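You operate a simulated robot arm through the tools that you are given. There is no shell and no other tool.

Carry out the task below with a simulated robot arm. There is one attempt and no reset: what you move stays moved.

TASK
Switch the folding case on, set its clock to 65 BPM, press reset and start it running.
Fine: the case stays on and running.
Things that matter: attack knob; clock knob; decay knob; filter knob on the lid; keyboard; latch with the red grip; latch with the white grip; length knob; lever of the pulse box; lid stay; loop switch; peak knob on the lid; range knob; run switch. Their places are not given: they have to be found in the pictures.

Only the result counts: the job must be done as asked and must still hold three seconds after the hand-in. Knocking over, shifting, dropping, spilling or breaking anything else fails it.

THE ROBOT
A 6-joint arm with a two-finger parallel gripper, fixed in place. Base frame: the origin is at the foot of the arm, x ahead of it, y to its left, z up; the work surface is at about z = 0.74. Units: m, rad, N and s.
Its first joint turns from -2.897 to 2.897 rad. Payload 3.43 kg.
The TCP is the grasp point between the finger pads, 0.034 m short of the fingertips. In the tool frame z runs along the fingers and y along their closing line. The gripper opens to 0.128 m. The fingers are 0.024 m wide and 0.012 m thick; the gripper's body (0.048 by 0.13 m) begins 0.096 m behind the TCP.
Orientation is that of the tool frame in the base frame, as a unit quaternion [x, y, z, w]. With the fingers straight down and closing along the base's y, the tool's x points along the base's -x, its y along +y and its z along -z.

THE INTERFACE
- The arm moves only by the tool arm_command. Its argument "moves" is one flat list of numbers, 6 for each row, row after row: the shift along the tool's x, y, z in units of 30 mm (1.0 is 30 mm), then the turn, a rotation vector about the tool's x, y, z in units of 8 degrees (1.0 is 8 degrees). In form: [dx, dy, dz, ax, ay, az, dx, dy, dz, ax, ay, az, ...]. A call has 1 to 20 rows; each row shifts and turns the commanded pose from where the row before left it, along the tool's axes as they then stand. "jaw" is the gripper command, from -1 (fully open) to 1 (shut), values between in proportion, set as the call begins (left out, the last holds). A call with a number of a shift or a turn outside -1 to 1 is refused whole. Rows are played at 5 a second. More than 0.05 m and 0.15 rad between two rows, or a gripper value outside its range, and nothing of the call is played. A pose out of reach is approached as far as the arm can. The call stops where the force on the tool passes 40 N (or 10 N more than at its start, if that is more) or the arm is blocked; 0.2 s more then pass. The fingers move at their own pace (about 0.153 m/s each) and stop on an object; they squeeze with about 23 N. The grip force told is the motor's: it shows also when the fingers shut on nothing. Time passes only in rows, and 0.2 s behind the last, so rows that do not move let the fingers close. The reply holds the time, the measured pose of the TCP, the force on the tool along the base axes, the opening and the grip force, in the units named above and with some noise, with the torque about the TCP (base axes, N m) and any sound that the robot's microphone picked up.
- Cameras (640 x 400 px; columns grow to the right, rows downward): "scene" is fixed at [0.401, 0.5197, 1.5791]; the picture's right is [-0.90, -0.44, 0.00], its down [-0.22, 0.45, -0.86] and it looks along [0.38, -0.78, -0.50] (base axes); focal length 370 px, centre (320, 200). "wrist" rides on the gripper at [0.076, -0.011, -0.16] in the tool frame; the picture's right is [0.15, 0.99, 0.00], its down [-0.88, 0.13, -0.46] and it looks along [-0.45, 0.07, 0.89] (tool axes); focal length 234 px, centre (320, 200).
- grab_frame(camera): a new picture of that camera. The clock stands still meanwhile.
- probe_pixels(camera, pixels): for up to 12 pixels [column, row] of the newest picture of that camera ("zoom" is the newest enlarged one), the place [x, y, z] in the base frame of the surface seen there, good to about 0.002 m, but the place of the scene camera against the robot may be out by one fixed shift of up to 0.025 m in any direction. The clock stands still meanwhile.
- inspect(camera, box): a new picture of the part [left, top, right, bottom] of that camera's present view, enlarged. The clock stands still meanwhile.
- hand_in(): hands the job in; it is judged then, once.

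Open the gripper and draw the arm clear of the work before you hand the job in, unless the task says otherwise.

The tools are called after ">>>" by a JSON object that holds its "fn" and its "kwargs". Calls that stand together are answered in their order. arm_command: Moves the arm, as the interface text tells. Its arguments: {"type":"object","properties":{"moves":{"type":"array","items":{"type":"number"}},"jaw":{"type":"number"}},"required":["moves"]} The other tools are called the same way: grab_frame (camera) takes a picture; probe_pixels (camera, pixels) gives the place of the surface under pixels of a picture; inspect (camera, box) takes an enlarged picture of a part of a camera's view; hand_in () hands the job in.

At the start:

```text
time_s: 0.0
tcp_pos: [0.6943, -0.2928, 1.1478]
tool_rot: [0.0, 1.0, 0.0, 0.001]
force: [0.4, -0.4, -0.9]
wrist_torque: [0.01, 0.01, 0.01]
finger_gap: 0.1279
gripper_force: 0.0
```

scene: 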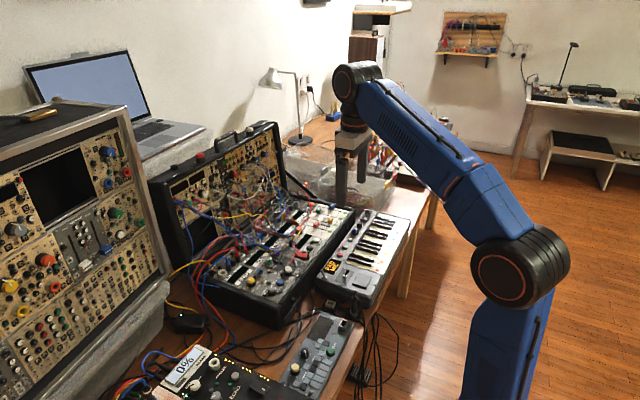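
wrist: 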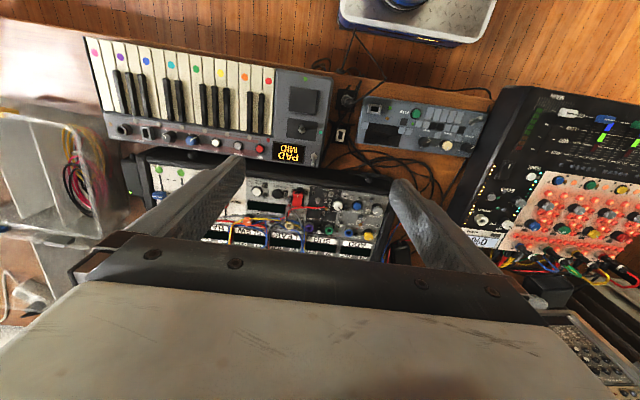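

I start by looking closely at the folding case, which sits around (260,220) in the scene picture, before moving anything.

>>> {"fn": "inspect", "kwargs": {"camera": "scene", "box": [140, 100, 360, 340]}}

>>> {"fn": "inspect", "kwargs": {"camera": "scene", "box": [200, 190, 360, 300]}}

>>> {"fn": "inspect", "kwargs": {"camera": "scene", "box": [140, 120, 300, 220]}}

>>> {"fn": "inspect", "kwargs": {"camera": "wrist", "box": [120, 140, 420, 280]}}

```text
1.67 times, centred on (250, 220) of scene
```

zoom: 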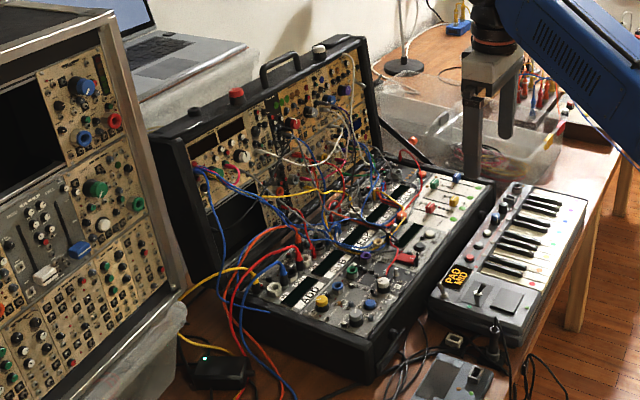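

```text
3.64 times, centred on (280, 245) of scene
```

zoom: 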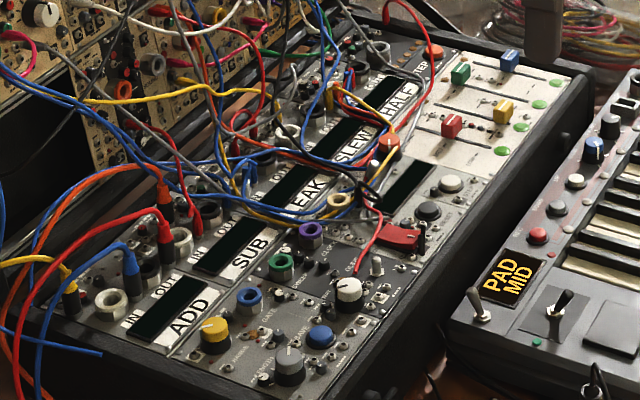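

```text
4.00 times, centred on (220, 170) of scene
```

zoom: 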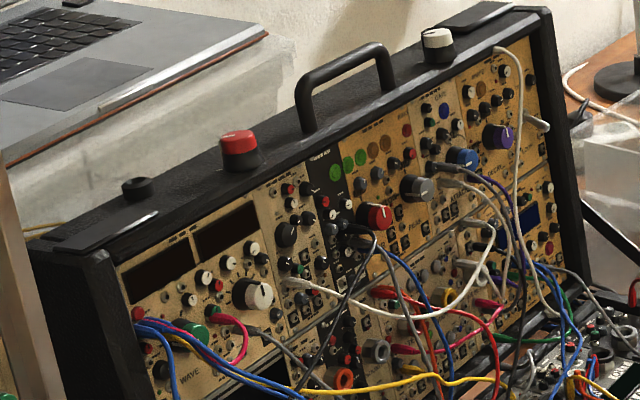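

```text
2.13 times, centred on (270, 210) of wrist
```

zoom: 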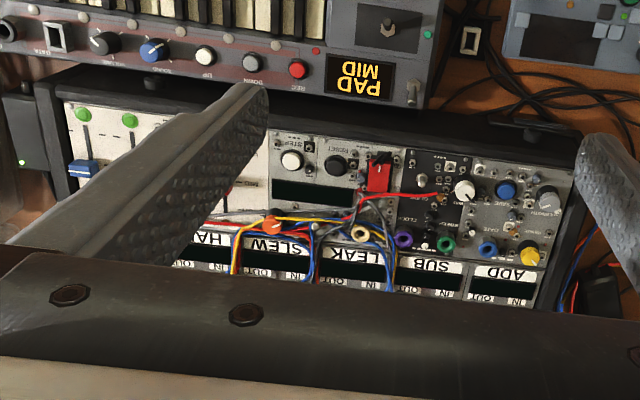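

The control panel lies near wrist (290-370, 210-250): STEP, RESET, a red rocker and knobs. I zoom much closer into it to read the labels.

>>> {"fn": "inspect", "kwargs": {"camera": "wrist", "box": [245, 200, 325, 250]}}

>>> {"fn": "inspect", "kwargs": {"camera": "wrist", "box": [300, 205, 380, 255]}}

>>> {"fn": "inspect", "kwargs": {"camera": "scene", "box": [240, 255, 320, 305]}}

>>> {"fn": "inspect", "kwargs": {"camera": "scene", "box": [270, 225, 340, 269]}}

>>> {"fn": "inspect", "kwargs": {"camera": "scene", "box": [300, 200, 364, 240]}}

```text
8.00 times, centred on (285, 225) of wrist
```

zoom: 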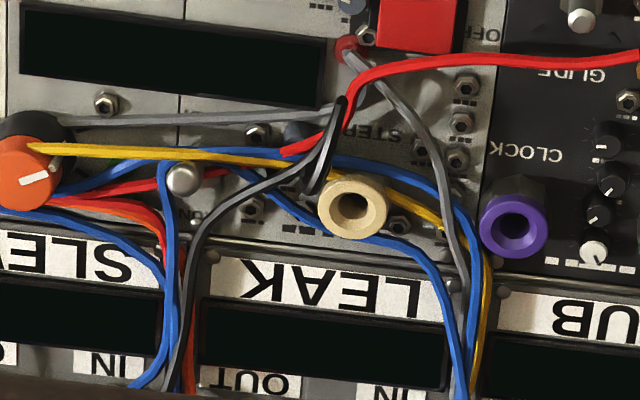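

```text
8.00 times, centred on (340, 230) of wrist
```

zoom: 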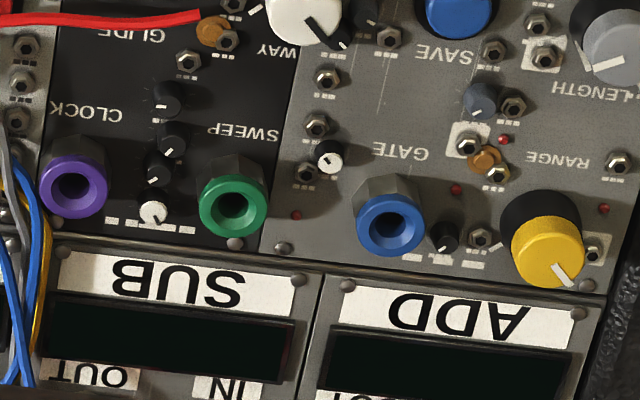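

```text
8.00 times, centred on (280, 280) of scene
```

zoom: 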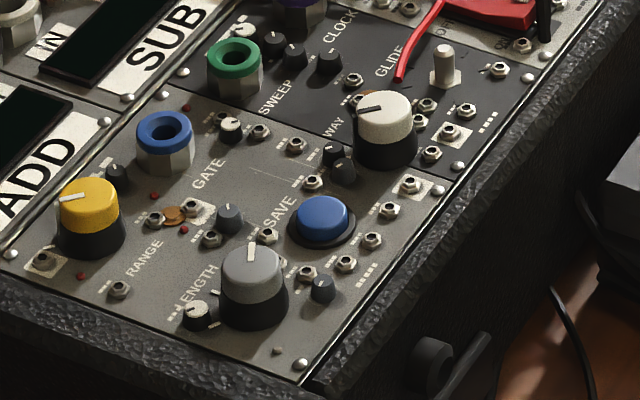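

```text
9.09 times, centred on (305, 247) of scene
```

zoom: 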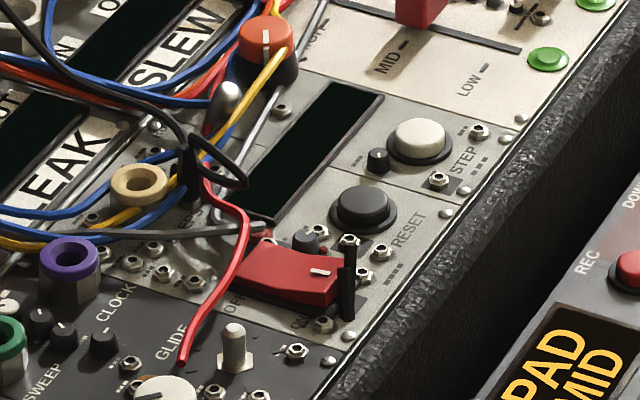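

```text
10.00 times, centred on (332, 220) of scene
```

zoom: 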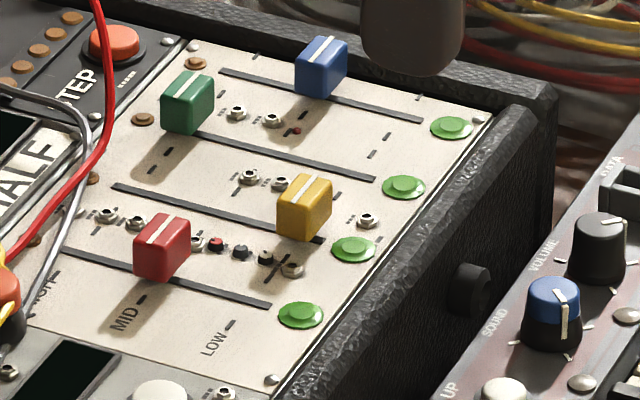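

I probe places of the main controls in both cameras, to know the geometry (red rocker, orange knob, RESET button, silver toggle, etc.).

>>> {"fn": "probe_pixels", "kwargs": {"camera": "wrist", "pixels": [[299, 203], [289, 216], [277, 217], [257, 214], [247, 246], [268, 247], [289, 251], [310, 254], [337, 207], [366, 254], [380, 210], [318, 225]]}}

>>> {"fn": "probe_pixels", "kwargs": {"camera": "scene", "pixels": [[302, 253], [309, 247], [312, 239], [297, 226], [282, 240], [272, 254], [268, 262], [295, 263], [288, 267], [251, 279], [271, 288], [312, 235]]}}

```text
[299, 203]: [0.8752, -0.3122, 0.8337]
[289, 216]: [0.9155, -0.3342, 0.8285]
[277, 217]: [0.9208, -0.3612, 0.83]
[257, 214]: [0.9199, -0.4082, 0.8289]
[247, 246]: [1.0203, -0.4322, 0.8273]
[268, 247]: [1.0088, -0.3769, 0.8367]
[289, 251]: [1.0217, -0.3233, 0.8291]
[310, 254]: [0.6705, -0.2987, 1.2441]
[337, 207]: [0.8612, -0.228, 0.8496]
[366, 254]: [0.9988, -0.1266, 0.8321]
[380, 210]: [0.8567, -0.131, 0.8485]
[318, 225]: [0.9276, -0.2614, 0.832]
```

```text
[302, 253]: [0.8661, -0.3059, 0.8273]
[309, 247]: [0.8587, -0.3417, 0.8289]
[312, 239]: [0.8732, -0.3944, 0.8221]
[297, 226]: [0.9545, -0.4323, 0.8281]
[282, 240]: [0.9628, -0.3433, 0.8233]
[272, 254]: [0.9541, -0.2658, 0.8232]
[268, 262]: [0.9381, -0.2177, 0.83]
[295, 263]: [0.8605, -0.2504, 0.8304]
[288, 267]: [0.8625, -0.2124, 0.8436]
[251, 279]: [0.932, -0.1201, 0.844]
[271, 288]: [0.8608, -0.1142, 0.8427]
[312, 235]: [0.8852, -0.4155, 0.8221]
```

Before moving forward I check how high the lid, its cables and handle stand, by probing scene points around (195,155), (236,135), (250,135), (215,170), (282,125).

>>> {"fn": "probe_pixels", "kwargs": {"camera": "scene", "pixels": [[199, 155], [249, 129], [226, 137], [160, 180], [275, 123], [190, 255], [286, 165], [300, 185], [335, 205], [238, 215], [265, 205], [220, 235]]}}

>>> {"fn": "probe_pixels", "kwargs": {"camera": "scene", "pixels": [[235, 170], [245, 180], [225, 190], [215, 178], [255, 160], [265, 155], [206, 195], [315, 180], [325, 330], [355, 250], [345, 270], [300, 350]]}}

```text
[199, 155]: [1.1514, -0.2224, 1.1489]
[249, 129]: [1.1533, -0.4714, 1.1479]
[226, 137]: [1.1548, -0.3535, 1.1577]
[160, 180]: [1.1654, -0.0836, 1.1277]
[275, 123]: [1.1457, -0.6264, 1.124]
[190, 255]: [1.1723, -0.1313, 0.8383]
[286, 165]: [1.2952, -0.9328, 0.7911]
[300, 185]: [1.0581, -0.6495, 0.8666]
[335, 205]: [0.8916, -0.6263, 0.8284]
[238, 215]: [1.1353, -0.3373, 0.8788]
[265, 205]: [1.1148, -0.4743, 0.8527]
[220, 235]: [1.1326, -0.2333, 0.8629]
```

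```text
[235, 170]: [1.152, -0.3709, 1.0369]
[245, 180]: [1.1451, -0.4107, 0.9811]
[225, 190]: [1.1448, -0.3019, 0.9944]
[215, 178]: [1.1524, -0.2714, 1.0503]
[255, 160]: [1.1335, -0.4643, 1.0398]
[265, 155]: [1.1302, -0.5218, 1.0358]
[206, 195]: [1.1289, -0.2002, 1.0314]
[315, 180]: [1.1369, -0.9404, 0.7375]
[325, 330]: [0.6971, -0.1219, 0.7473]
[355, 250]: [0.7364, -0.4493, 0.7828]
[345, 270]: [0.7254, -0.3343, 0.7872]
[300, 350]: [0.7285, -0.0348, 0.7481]
```

The lid face stands near x≈1.14, so there is free room above the panel. I move the gripper forward 0.12 m at the same height for a better wrist view of the panel.

>>> {"fn": "arm_command", "kwargs": {"moves": [-1, 0, 0, 0, 0, 0, -1, 0, 0, 0, 0, 0, -1, 0, 0, 0, 0, 0, -1, 0, 0, 0, 0, 0]}}

>>> {"fn": "grab_frame", "kwargs": {"camera": "wrist"}}

>>> {"fn": "inspect", "kwargs": {"camera": "wrist", "box": [220, 90, 420, 215]}}

```text
time_s: 1.0
tcp_pos: [0.8147, -0.2928, 1.1487]
tool_rot: [0.0, 1.0, 0.0, 0.001]
force: [-0.3, 0.0, 1.1]
wrist_torque: [0.0, -0.06, 0.03]
finger_gap: 0.128
gripper_force: 0.0
```

```text
taken
```

wrist: 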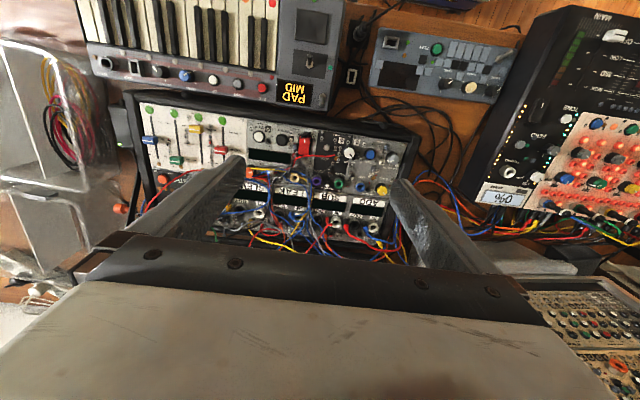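

```text
3.20 times, centred on (320, 152) of wrist
```

zoom: 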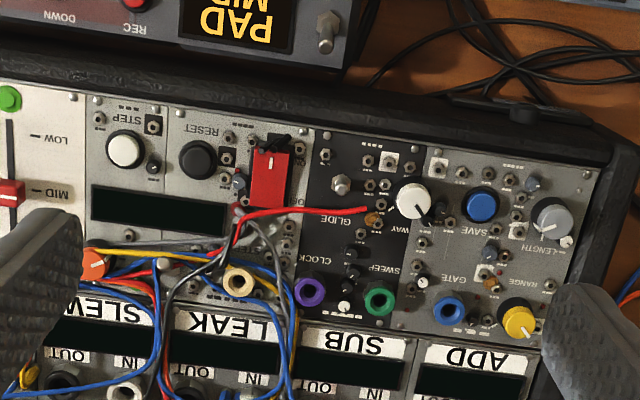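

I zoom into each part of the panel in this view to read the labels and the state of the switches.

>>> {"fn": "inspect", "kwargs": {"camera": "wrist", "box": [240, 120, 320, 170]}}

>>> {"fn": "inspect", "kwargs": {"camera": "wrist", "box": [270, 160, 340, 204]}}

>>> {"fn": "inspect", "kwargs": {"camera": "wrist", "box": [310, 130, 370, 168]}}

>>> {"fn": "inspect", "kwargs": {"camera": "wrist", "box": [290, 128, 322, 160]}}

>>> {"fn": "inspect", "kwargs": {"camera": "wrist", "box": [345, 130, 409, 200]}}

```text
8.00 times, centred on (280, 145) of wrist
```

zoom: 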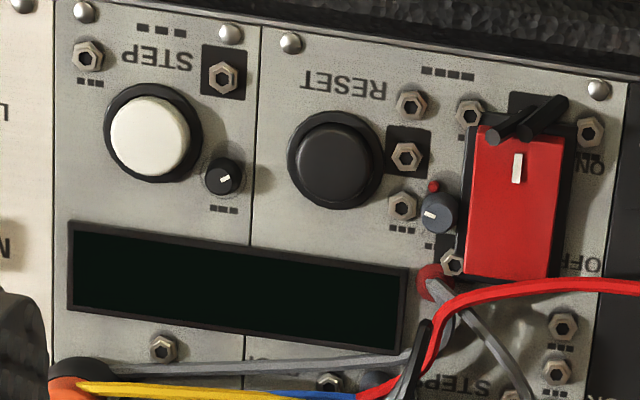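

```text
9.09 times, centred on (305, 182) of wrist
```

zoom: 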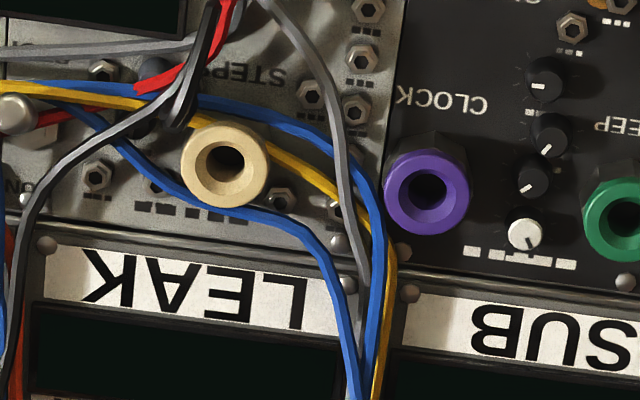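

```text
10.53 times, centred on (340, 149) of wrist
```

zoom: 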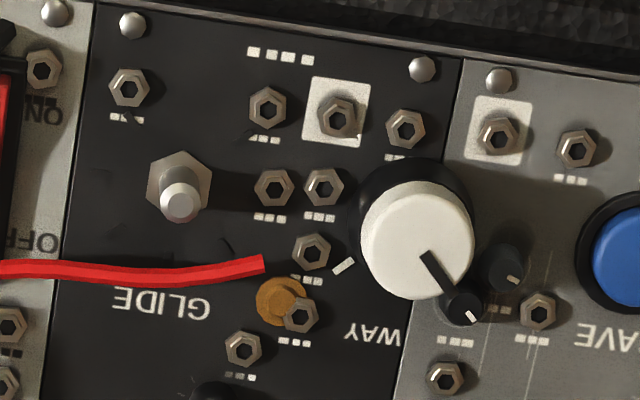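

```text
12.50 times, centred on (306, 144) of wrist
```

zoom: 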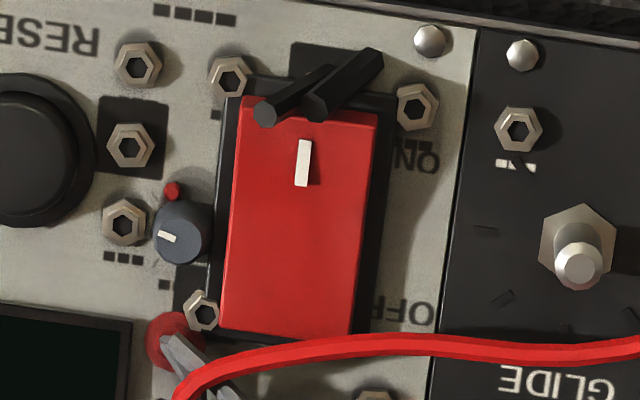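

```text
5.71 times, centred on (377, 165) of wrist
```

zoom: 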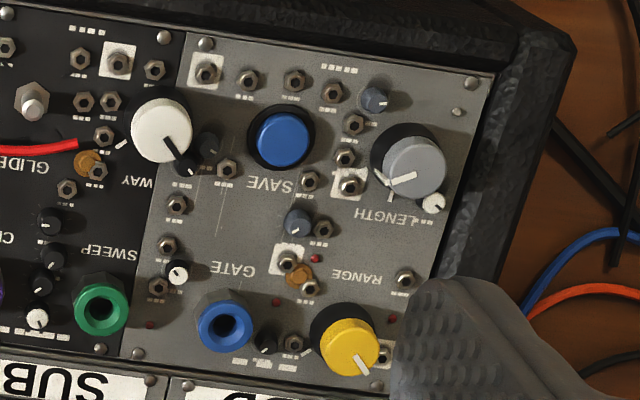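

The red rocker has ON toward the robot and OFF toward the lid. I now look for the CLOCK/RUN/LOOP labels around the orange knob and the other parts of the case.

>>> {"fn": "inspect", "kwargs": {"camera": "scene", "box": [280, 212, 320, 237]}}

>>> {"fn": "inspect", "kwargs": {"camera": "scene", "box": [285, 190, 333, 220]}}

>>> {"fn": "inspect", "kwargs": {"camera": "scene", "box": [290, 235, 322, 263]}}

>>> {"fn": "inspect", "kwargs": {"camera": "scene", "box": [220, 130, 284, 170]}}

>>> {"fn": "inspect", "kwargs": {"camera": "scene", "box": [165, 160, 245, 210]}}

>>> {"fn": "inspect", "kwargs": {"camera": "wrist", "box": [125, 95, 245, 215]}}

```text
16.00 times, centred on (300, 224) of scene
```

zoom: 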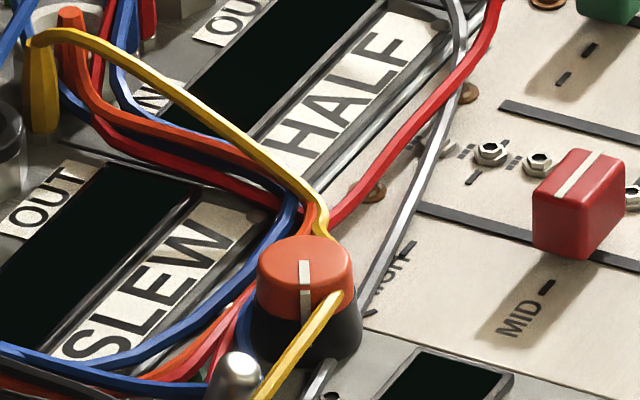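

```text
13.33 times, centred on (309, 205) of scene
```

zoom: 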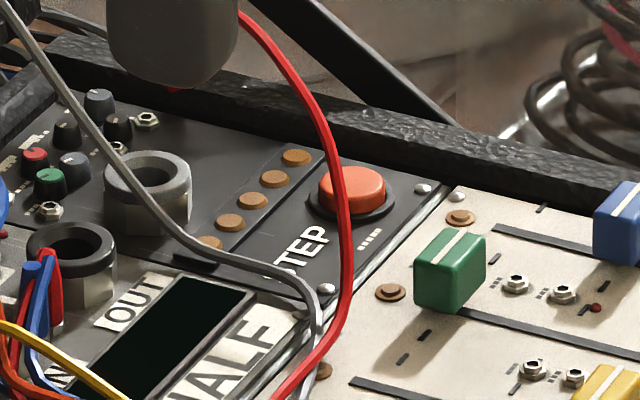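

```text
14.29 times, centred on (306, 249) of scene
```

zoom: 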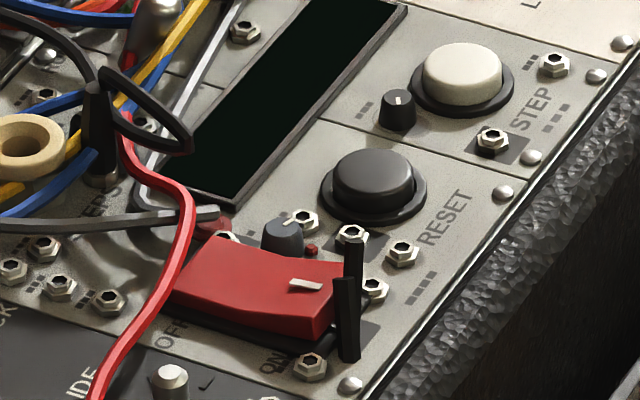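

```text
10.00 times, centred on (252, 150) of scene
```

zoom: 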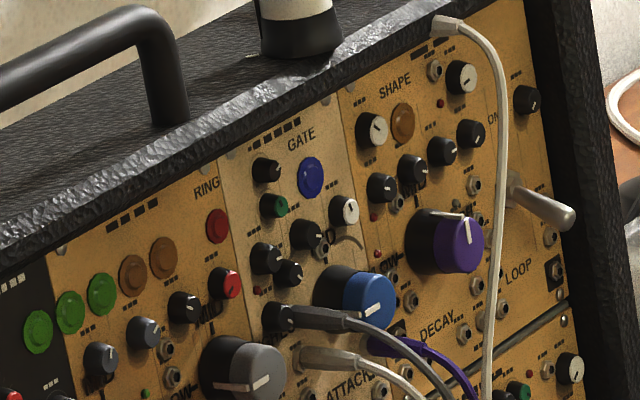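

```text
8.00 times, centred on (205, 185) of scene
```

zoom: 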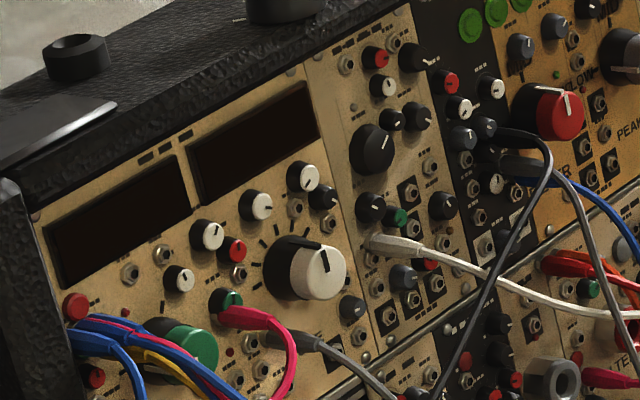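

```text
3.33 times, centred on (185, 155) of wrist
```

zoom: 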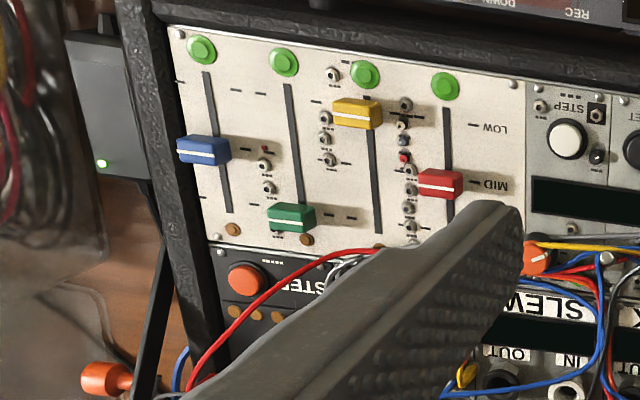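

On the lid the knobs are WAVE, FILTER, PEAK, ATTACK, DECAY and the LOOP toggle; the orange knob next to the display at wrist (249,185) is probably the clock knob. I shift the gripper 0.12 m toward -y to see it unblocked.

>>> {"fn": "arm_command", "kwargs": {"moves": [0, -1, 0, 0, 0, 0, 0, -1, 0, 0, 0, 0, 0, -1, 0, 0, 0, 0, 0, -1, 0, 0, 0, 0]}}

>>> {"fn": "grab_frame", "kwargs": {"camera": "wrist"}}

>>> {"fn": "inspect", "kwargs": {"camera": "wrist", "box": [260, 100, 420, 200]}}

>>> {"fn": "grab_frame", "kwargs": {"camera": "scene"}}

```text
time_s: 2.0
tcp_pos: [0.8076, -0.4077, 1.1327]
tool_rot: [0.0, 1.0, -0.002, 0.003]
force: [-0.7, -0.1, 0.0]
wrist_torque: [-0.04, 0.0, 0.01]
finger_gap: 0.1279
gripper_force: 0.1
out of reach, approached as far as the arm can: row 1, 2, 3, 4
```

```text
taken
```

wrist: 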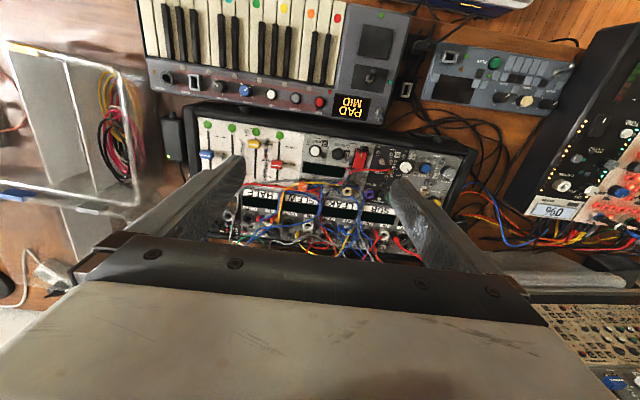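

```text
4.00 times, centred on (340, 150) of wrist
```

zoom: 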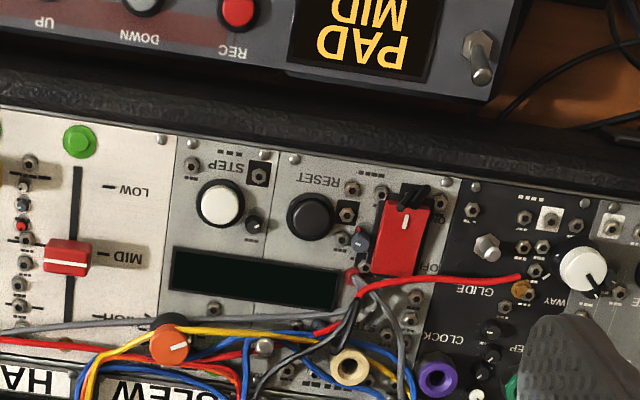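

```text
taken
```

scene: 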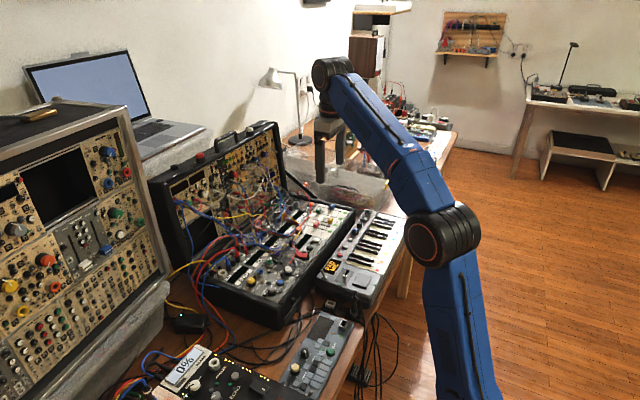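

The arm is at its reach limit at this height. I zoom in on the orange knob and silver toggle around wrist (300-330, 180-190), and on the red rocker with its black bits.

>>> {"fn": "inspect", "kwargs": {"camera": "wrist", "box": [285, 165, 341, 200]}}

>>> {"fn": "inspect", "kwargs": {"camera": "wrist", "box": [345, 140, 377, 180]}}

>>> {"fn": "inspect", "kwargs": {"camera": "wrist", "box": [318, 175, 334, 191]}}

>>> {"fn": "inspect", "kwargs": {"camera": "wrist", "box": [294, 176, 310, 192]}}

>>> {"fn": "inspect", "kwargs": {"camera": "wrist", "box": [235, 180, 415, 262]}}

```text
11.43 times, centred on (313, 182) of wrist
```

zoom: 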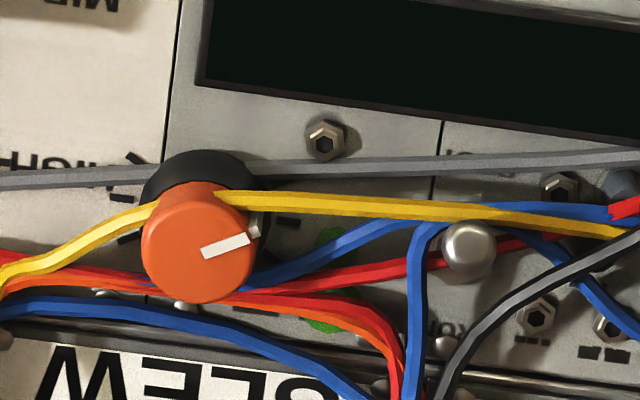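

```text
10.00 times, centred on (361, 160) of wrist
```

zoom: 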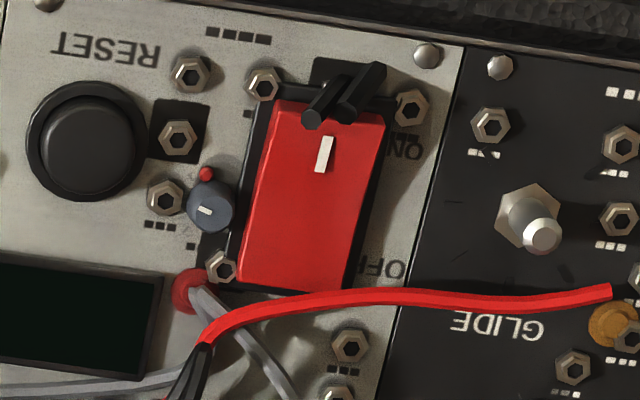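

```text
16.00 times, centred on (326, 183) of wrist
```

zoom: 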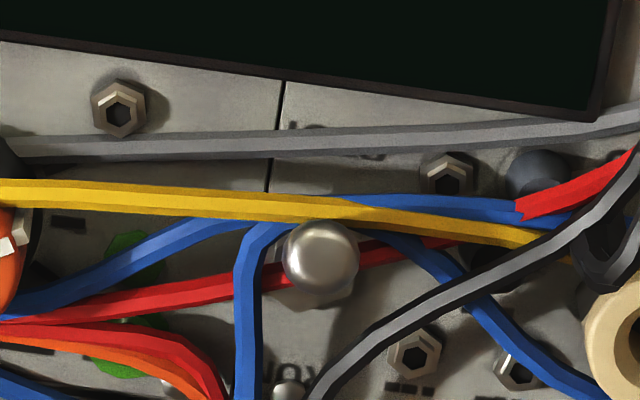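

```text
16.00 times, centred on (302, 184) of wrist
```

zoom: 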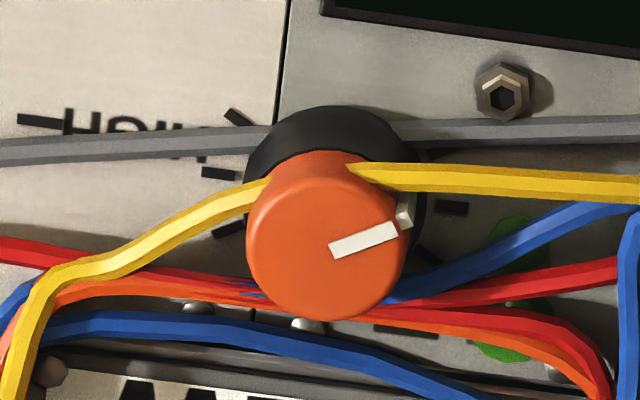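

```text
3.56 times, centred on (325, 221) of wrist
```

zoom: 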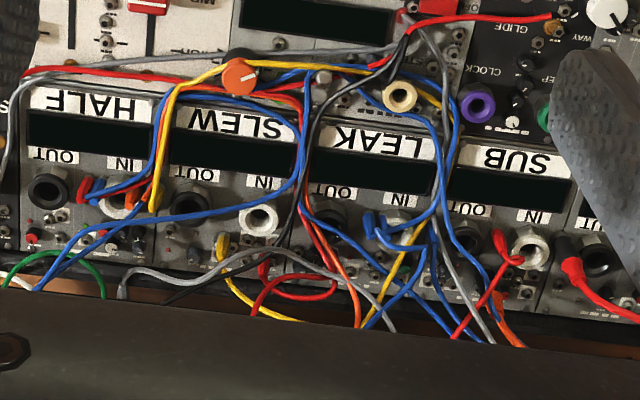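

I re-inspect a wider region of the panel and probe directly on the zoomed picture to get accurate positions.

>>> {"fn": "inspect", "kwargs": {"camera": "wrist", "box": [285, 165, 341, 200]}}

>>> {"fn": "probe_pixels", "kwargs": {"camera": "zoom", "pixels": [[197, 245], [197, 215], [150, 245], [245, 260], [200, 290], [205, 160], [470, 245], [470, 270], [400, 205], [300, 200], [330, 325], [325, 140]]}}

```text
11.43 times, centred on (313, 182) of wrist
```

zoom: 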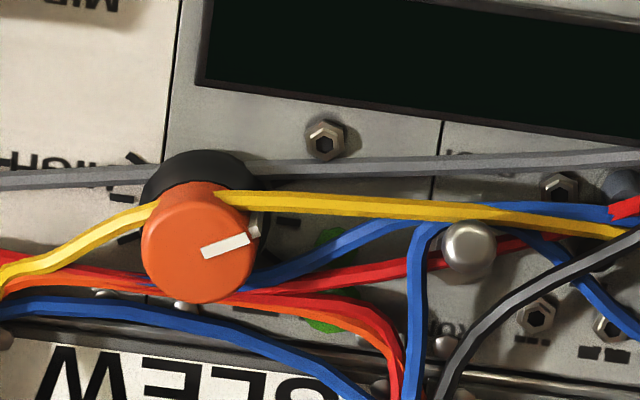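

```text
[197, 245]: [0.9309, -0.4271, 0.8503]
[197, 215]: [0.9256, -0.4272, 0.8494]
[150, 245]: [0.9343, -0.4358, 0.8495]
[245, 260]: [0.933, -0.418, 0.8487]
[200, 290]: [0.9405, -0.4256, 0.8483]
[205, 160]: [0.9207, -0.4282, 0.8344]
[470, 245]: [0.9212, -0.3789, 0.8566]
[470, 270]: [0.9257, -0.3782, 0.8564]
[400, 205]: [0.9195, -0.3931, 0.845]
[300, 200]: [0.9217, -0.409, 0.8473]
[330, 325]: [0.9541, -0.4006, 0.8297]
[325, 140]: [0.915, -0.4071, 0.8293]
```

Orange knob cap centre is about (0.931,-0.427,0.850), silver toggle tip about (0.923,-0.379,0.857), panel z≈0.8295. Now I zoom on the red rocker and RESET button and probe them.

>>> {"fn": "inspect", "kwargs": {"camera": "wrist", "box": [325, 137, 381, 172]}}

>>> {"fn": "probe_pixels", "kwargs": {"camera": "zoom", "pixels": [[170, 170], [170, 210], [372, 180], [450, 180], [350, 320], [410, 330], [392, 225], [395, 270], [430, 110], [390, 160], [300, 240], [345, 170]]}}

>>> {"fn": "inspect", "kwargs": {"camera": "wrist", "box": [345, 138, 377, 158]}}

>>> {"fn": "probe_pixels", "kwargs": {"camera": "zoom", "pixels": [[200, 400], [240, 270], [330, 290], [420, 270], [390, 210], [300, 300], [330, 380], [260, 380], [400, 380], [350, 240], [240, 240], [460, 300]]}}

```text
11.43 times, centred on (353, 154) of wrist
```

zoom: 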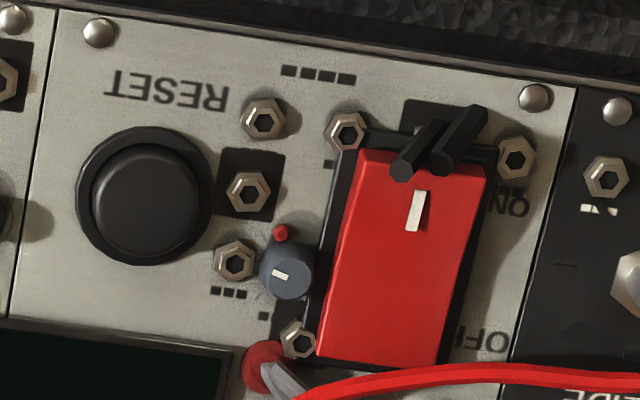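

```text
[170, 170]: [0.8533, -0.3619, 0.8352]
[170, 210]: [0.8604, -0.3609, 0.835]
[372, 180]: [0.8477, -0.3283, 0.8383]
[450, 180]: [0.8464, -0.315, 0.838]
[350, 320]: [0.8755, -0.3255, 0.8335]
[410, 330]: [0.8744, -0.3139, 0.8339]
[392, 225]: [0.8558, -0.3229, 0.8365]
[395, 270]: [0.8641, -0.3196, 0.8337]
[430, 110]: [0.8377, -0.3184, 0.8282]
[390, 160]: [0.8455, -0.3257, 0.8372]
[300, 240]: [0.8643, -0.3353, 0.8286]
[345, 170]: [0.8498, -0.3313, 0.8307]
```

```text
16.00 times, centred on (361, 148) of wrist
```

zoom: 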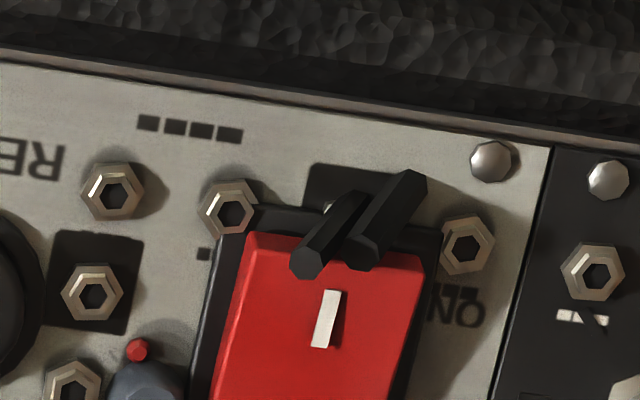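

```text
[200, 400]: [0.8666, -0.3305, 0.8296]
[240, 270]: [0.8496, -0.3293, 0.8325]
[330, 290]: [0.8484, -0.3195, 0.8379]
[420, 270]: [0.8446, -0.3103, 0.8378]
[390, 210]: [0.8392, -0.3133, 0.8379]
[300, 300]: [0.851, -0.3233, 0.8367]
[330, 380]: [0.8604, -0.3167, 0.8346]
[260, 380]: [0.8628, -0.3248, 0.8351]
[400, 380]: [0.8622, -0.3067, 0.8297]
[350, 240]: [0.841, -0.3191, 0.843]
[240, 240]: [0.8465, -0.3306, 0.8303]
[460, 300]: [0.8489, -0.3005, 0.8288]
```

The rocker's ON end (x≈0.846, z≈0.838) stands up and the OFF end (x≈0.8755, z≈0.8335) is down, with two black pegs leaning just in front of the ON end. I zoom on the pegs and on the silver toggle's labels.

>>> {"fn": "inspect", "kwargs": {"camera": "wrist", "box": [353, 141, 369, 151]}}

>>> {"fn": "probe_pixels", "kwargs": {"camera": "zoom", "pixels": [[205, 300], [225, 250], [300, 180], [320, 270], [360, 200], [430, 110], [160, 240], [330, 330], [420, 230], [260, 250], [225, 290], [350, 250]]}}

>>> {"fn": "inspect", "kwargs": {"camera": "wrist", "box": [318, 176, 334, 198]}}

>>> {"fn": "inspect", "kwargs": {"camera": "scene", "box": [270, 228, 302, 248]}}

```text
16.00 times, centred on (361, 146) of wrist
```

zoom: 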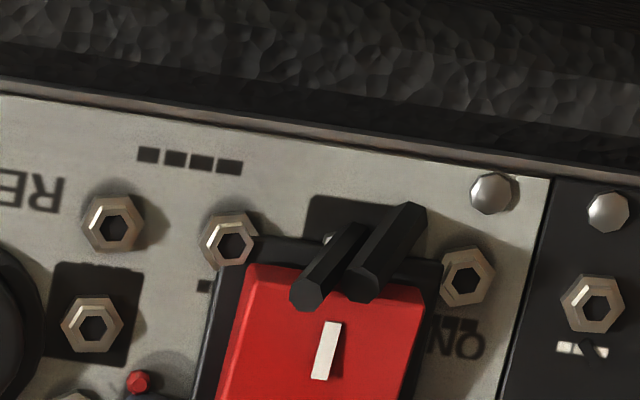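

```text
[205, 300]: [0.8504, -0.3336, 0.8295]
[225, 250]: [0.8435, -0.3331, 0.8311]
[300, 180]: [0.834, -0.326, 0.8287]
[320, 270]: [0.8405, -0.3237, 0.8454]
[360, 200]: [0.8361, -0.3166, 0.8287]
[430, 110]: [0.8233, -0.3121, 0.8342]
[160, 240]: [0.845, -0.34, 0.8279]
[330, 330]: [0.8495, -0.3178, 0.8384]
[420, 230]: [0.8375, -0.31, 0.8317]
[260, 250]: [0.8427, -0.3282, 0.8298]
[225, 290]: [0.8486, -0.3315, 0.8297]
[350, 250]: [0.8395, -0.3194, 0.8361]
```

```text
16.00 times, centred on (326, 187) of wrist
```

zoom: 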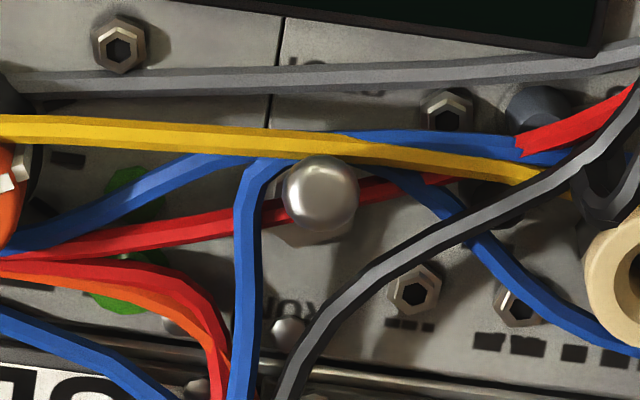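

```text
16.00 times, centred on (286, 238) of scene
```

zoom: 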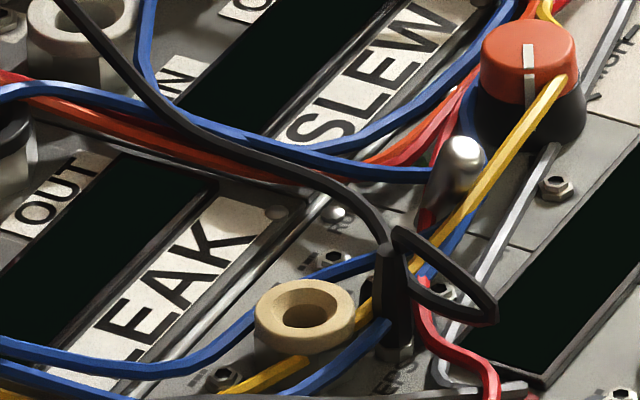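

The silver toggle leans toward the robot, with RUN printed on its lid side, so it has to go toward +x later. First the power rocker: I close the gripper and go to a pose above it, leaving the height at about z=1.0 for now.

>>> {"fn": "arm_command", "kwargs": {"moves": [0, 1, 1, 0, 0, 0, 0, 1, 1, 0, 0, 0, 0, 1, 1, 0, 0, 0, 0, 0, 1, 0, 0, 0, 0, 0, 1, 0, 0, 0], "jaw": 1}}

```text
time_s: 3.2
tcp_pos: [0.8087, -0.3216, 0.978]
tool_rot: [0.001, 1.0, 0.0, 0.0]
force: [0.5, -0.1, -0.4]
wrist_torque: [-0.03, -0.01, -0.02]
finger_gap: 0.0
gripper_force: 23.2
```

I wait with a still row to see the settled pose, and take a wrist picture.

>>> {"fn": "arm_command", "kwargs": {"moves": [0, 0, 0, 0, 0, 0]}}

>>> {"fn": "grab_frame", "kwargs": {"camera": "wrist"}}

>>> {"fn": "inspect", "kwargs": {"camera": "wrist", "box": [220, 60, 420, 185]}}

```text
time_s: 3.6
tcp_pos: [0.8095, -0.3223, 0.9797]
tool_rot: [0.0, 1.0, 0.001, 0.0]
force: [-0.5, 0.9, -0.6]
wrist_torque: [0.02, -0.02, 0.0]
finger_gap: 0.0
gripper_force: 23.2
```

```text
taken
```

wrist: 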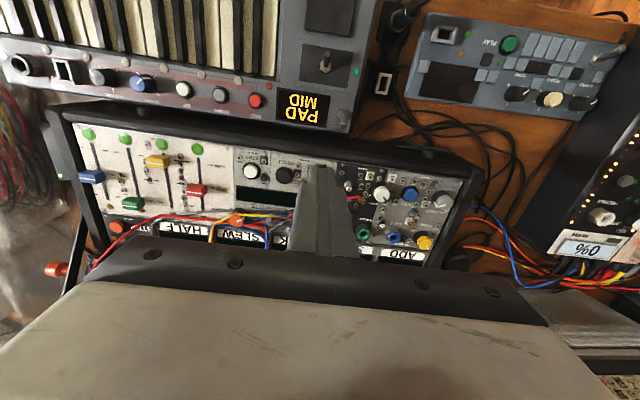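

```text
3.20 times, centred on (320, 122) of wrist
```

zoom: 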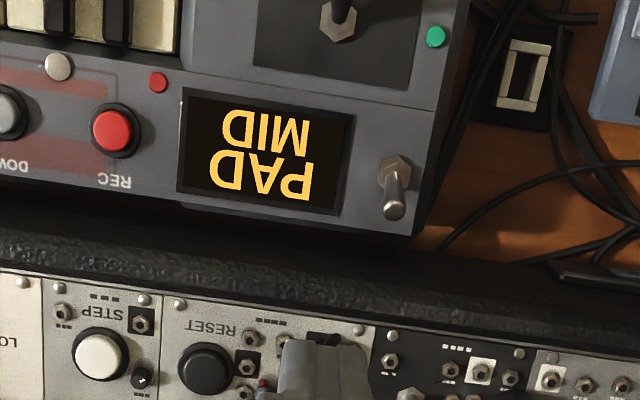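

Pose is (0.8095,-0.322,0.980), gripper shut. I tilt the tool 16° outward so its robot-side edge is lowest, and come down to about 46 mm above the rocker's ON end.

>>> {"fn": "arm_command", "kwargs": {"moves": [0, 0, 0, 0, -1, 0, 0, 0, 0, 0, -1, 0, -0.276, 0.026, 0.773, 0, 0, 0, -0.276, 0.026, 0.773, 0, 0, 0, -0.276, 0.026, 0.773, 0, 0, 0, 0, 0, 0, 0, 0, 0]}}

>>> {"fn": "grab_frame", "kwargs": {"camera": "wrist"}}

>>> {"fn": "inspect", "kwargs": {"camera": "wrist", "box": [260, 120, 380, 195]}}

>>> {"fn": "inspect", "kwargs": {"camera": "scene", "box": [270, 210, 340, 270]}}

```text
time_s: 5.0
tcp_pos: [0.8513, -0.3199, 0.9193]
tool_rot: [0.0, 0.99, 0.0, 0.14]
force: [-0.3, -0.3, -0.5]
wrist_torque: [0.0, 0.01, -0.03]
finger_gap: 0.0
gripper_force: 22.9
```

```text
taken
```

wrist: 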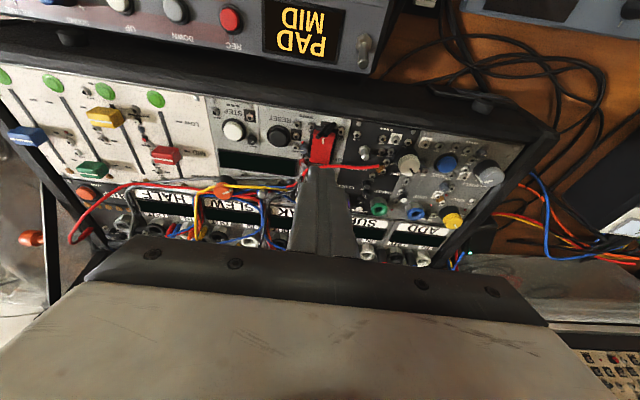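

```text
5.33 times, centred on (320, 158) of wrist
```

zoom: 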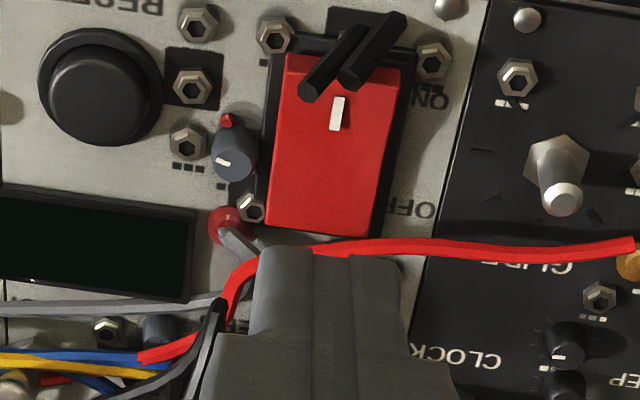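

```text
6.67 times, centred on (305, 240) of scene
```

zoom: 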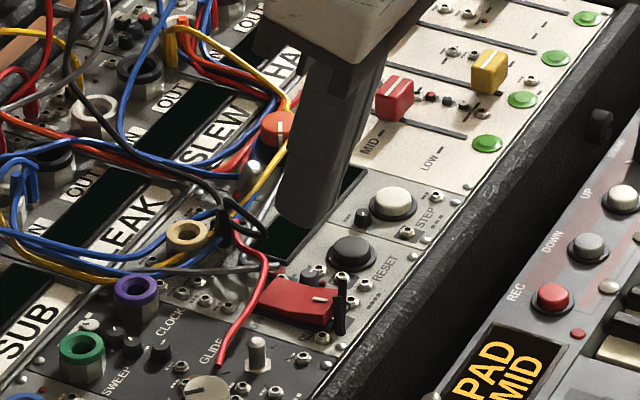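

I have a clear view of rocker and pegs from nearer. I re-inspect and probe the rocker surface and pegs from here.

>>> {"fn": "inspect", "kwargs": {"camera": "wrist", "box": [280, 115, 360, 165]}}

>>> {"fn": "probe_pixels", "kwargs": {"camera": "zoom", "pixels": [[245, 195], [310, 170], [360, 195], [350, 240], [300, 300], [280, 380], [355, 390], [262, 185], [340, 160], [400, 90], [235, 160], [375, 200]]}}

```text
8.00 times, centred on (320, 140) of wrist
```

zoom: 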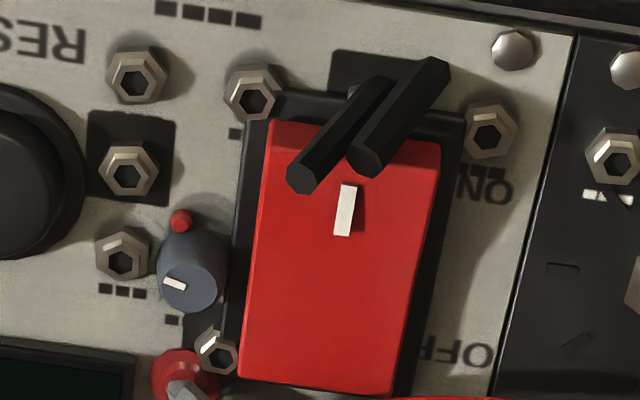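

```text
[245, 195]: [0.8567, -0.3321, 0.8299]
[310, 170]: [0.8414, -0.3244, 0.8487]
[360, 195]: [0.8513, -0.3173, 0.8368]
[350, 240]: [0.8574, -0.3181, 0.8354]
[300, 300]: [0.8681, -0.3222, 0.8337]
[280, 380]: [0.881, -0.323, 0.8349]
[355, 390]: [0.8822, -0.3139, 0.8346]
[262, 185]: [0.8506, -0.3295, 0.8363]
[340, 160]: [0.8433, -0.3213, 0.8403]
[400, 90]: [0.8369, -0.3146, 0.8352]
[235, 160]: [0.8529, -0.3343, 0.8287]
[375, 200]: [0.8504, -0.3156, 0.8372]
```

The ON part of the rocker slopes from z≈0.838 at x≈0.846 to 0.8337 at x≈0.868; pegs end at about x≈0.843. I descend 40 mm straight down to just above the rocker.

>>> {"fn": "arm_command", "kwargs": {"moves": [0.184, 0, 0.641, 0, 0, 0, 0.184, 0, 0.641, 0, 0, 0, 0, 0, 0, 0, 0, 0]}}

>>> {"fn": "inspect", "kwargs": {"camera": "wrist", "box": [270, 110, 370, 180]}}

>>> {"fn": "inspect", "kwargs": {"camera": "scene", "box": [285, 230, 325, 265]}}

```text
time_s: 5.8
tcp_pos: [0.8532, -0.3154, 0.8796]
tool_rot: [0.0, 0.99, 0.001, 0.138]
force: [-0.1, -0.5, 0.1]
wrist_torque: [0.0, -0.01, -0.01]
finger_gap: 0.0001
gripper_force: 23.4
```

```text
5.71 times, centred on (320, 145) of wrist
```

zoom: 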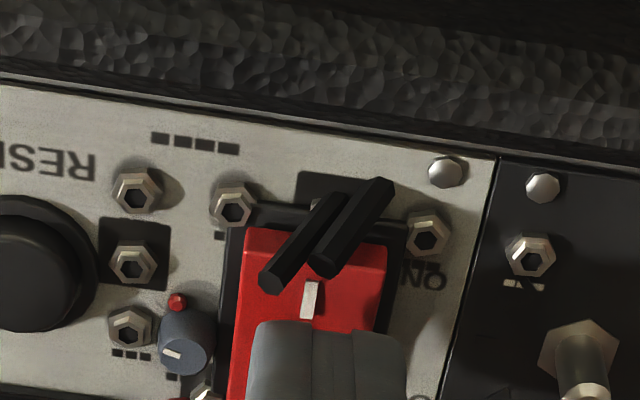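

```text
11.43 times, centred on (305, 248) of scene
```

zoom: 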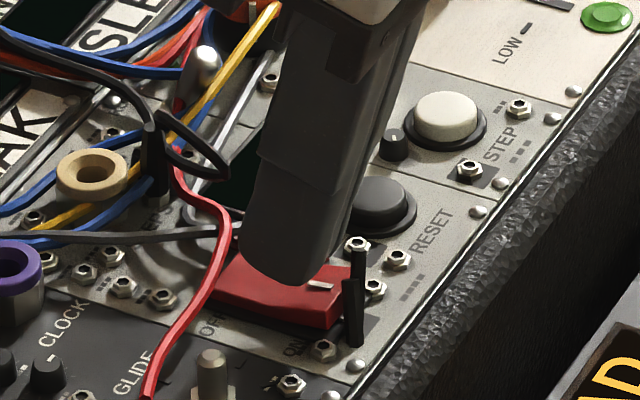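

The fingertip hovers over the rocker's middle-front at zoom (325,330). I probe the visible fingertip and rocker to know the true contact spot.

>>> {"fn": "inspect", "kwargs": {"camera": "wrist", "box": [280, 130, 360, 180]}}

>>> {"fn": "probe_pixels", "kwargs": {"camera": "zoom", "pixels": [[290, 300], [290, 290], [330, 300], [290, 320], [380, 310], [290, 270], [310, 250], [350, 280], [220, 310], [260, 300], [320, 350], [410, 320]]}}

```text
8.00 times, centred on (320, 155) of wrist
```

zoom: 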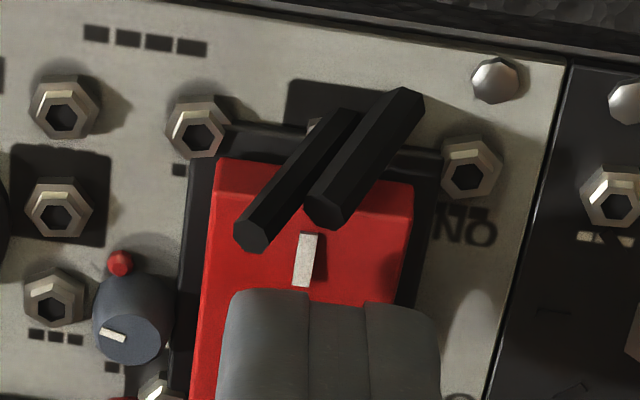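

```text
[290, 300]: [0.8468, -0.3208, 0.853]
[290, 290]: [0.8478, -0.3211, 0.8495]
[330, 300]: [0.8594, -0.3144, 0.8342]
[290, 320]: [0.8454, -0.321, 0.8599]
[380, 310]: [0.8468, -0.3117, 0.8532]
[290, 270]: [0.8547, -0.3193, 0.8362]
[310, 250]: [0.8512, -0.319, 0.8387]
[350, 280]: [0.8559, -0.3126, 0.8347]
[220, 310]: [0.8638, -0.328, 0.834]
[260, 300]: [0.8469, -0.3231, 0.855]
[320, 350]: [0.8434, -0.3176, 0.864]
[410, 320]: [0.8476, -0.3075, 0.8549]
```

Fingertip front is near x≈0.848-0.852 and about 6-8 mm above the ON half. I lower 5 mm and then in 1.5 mm steps, watching the force and any sound.

>>> {"fn": "arm_command", "kwargs": {"moves": [0.0459, 0, 0.1602, 0, 0, 0, 0.0138, 0, 0.0481, 0, 0, 0, 0.0138, 0, 0.0481, 0, 0, 0]}}

```text
time_s: 6.6
tcp_pos: [0.8532, -0.3166, 0.8725]
tool_rot: [0.001, 0.99, -0.001, 0.139]
force: [0.5, 1.0, -0.3]
wrist_torque: [0.0, 0.0, 0.03]
finger_gap: 0.0001
gripper_force: 23.0
heard: click
```

A click was heard with almost no force left. I look whether the rocker flipped and the displays lit.

>>> {"fn": "inspect", "kwargs": {"camera": "scene", "box": [230, 205, 342, 275]}}

>>> {"fn": "inspect", "kwargs": {"camera": "wrist", "box": [260, 120, 380, 195]}}

```text
5.71 times, centred on (286, 240) of scene
```

zoom: 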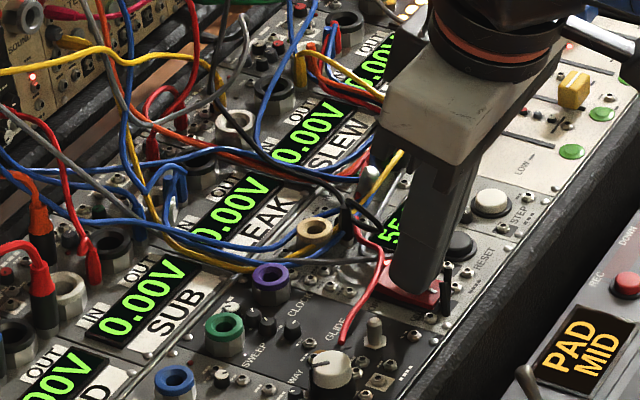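

```text
5.33 times, centred on (320, 158) of wrist
```

zoom: 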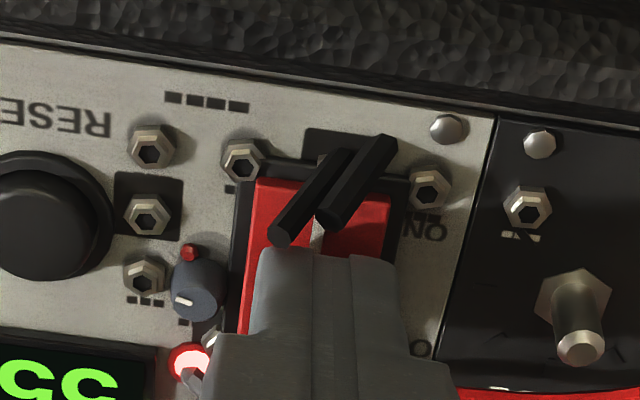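

The case is on: displays are lit, the clock display shows something like "55". I lift straight up 80 mm and look at the display.

>>> {"fn": "arm_command", "kwargs": {"moves": [-0.184, 0, -0.641, 0, 0, 0, -0.184, 0, -0.641, 0, 0, 0, -0.184, 0, -0.641, 0, 0, 0, -0.184, 0, -0.641, 0, 0, 0, 0, 0, 0, 0, 0, 0]}}

>>> {"fn": "grab_frame", "kwargs": {"camera": "wrist"}}

>>> {"fn": "inspect", "kwargs": {"camera": "wrist", "box": [220, 100, 340, 175]}}

>>> {"fn": "inspect", "kwargs": {"camera": "scene", "box": [250, 205, 330, 265]}}

```text
time_s: 7.8
tcp_pos: [0.854, -0.3172, 0.9563]
tool_rot: [0.0, 0.99, 0.0, 0.14]
force: [0.0, -0.1, 0.6]
wrist_torque: [-0.02, -0.02, 0.0]
finger_gap: 0.0001
gripper_force: 23.0
```

```text
taken
```

wrist: 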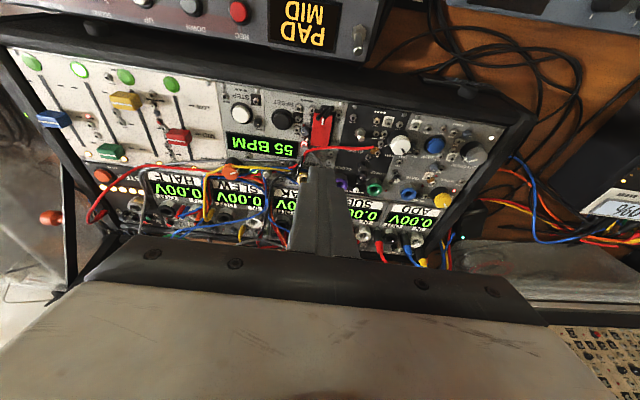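

```text
5.33 times, centred on (280, 138) of wrist
```

zoom: 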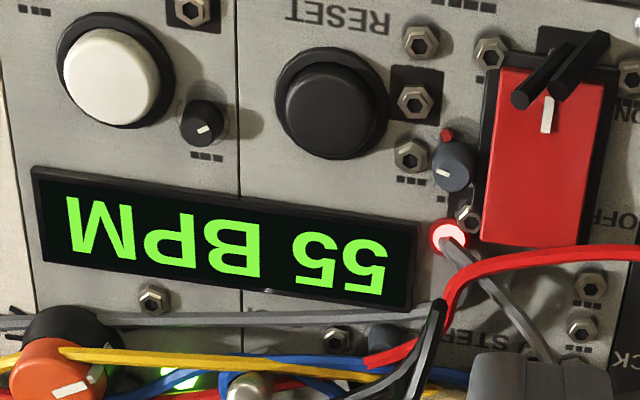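

```text
6.67 times, centred on (290, 235) of scene
```

zoom: 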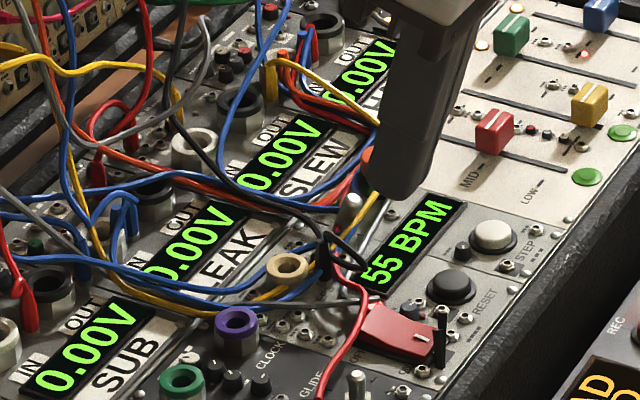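

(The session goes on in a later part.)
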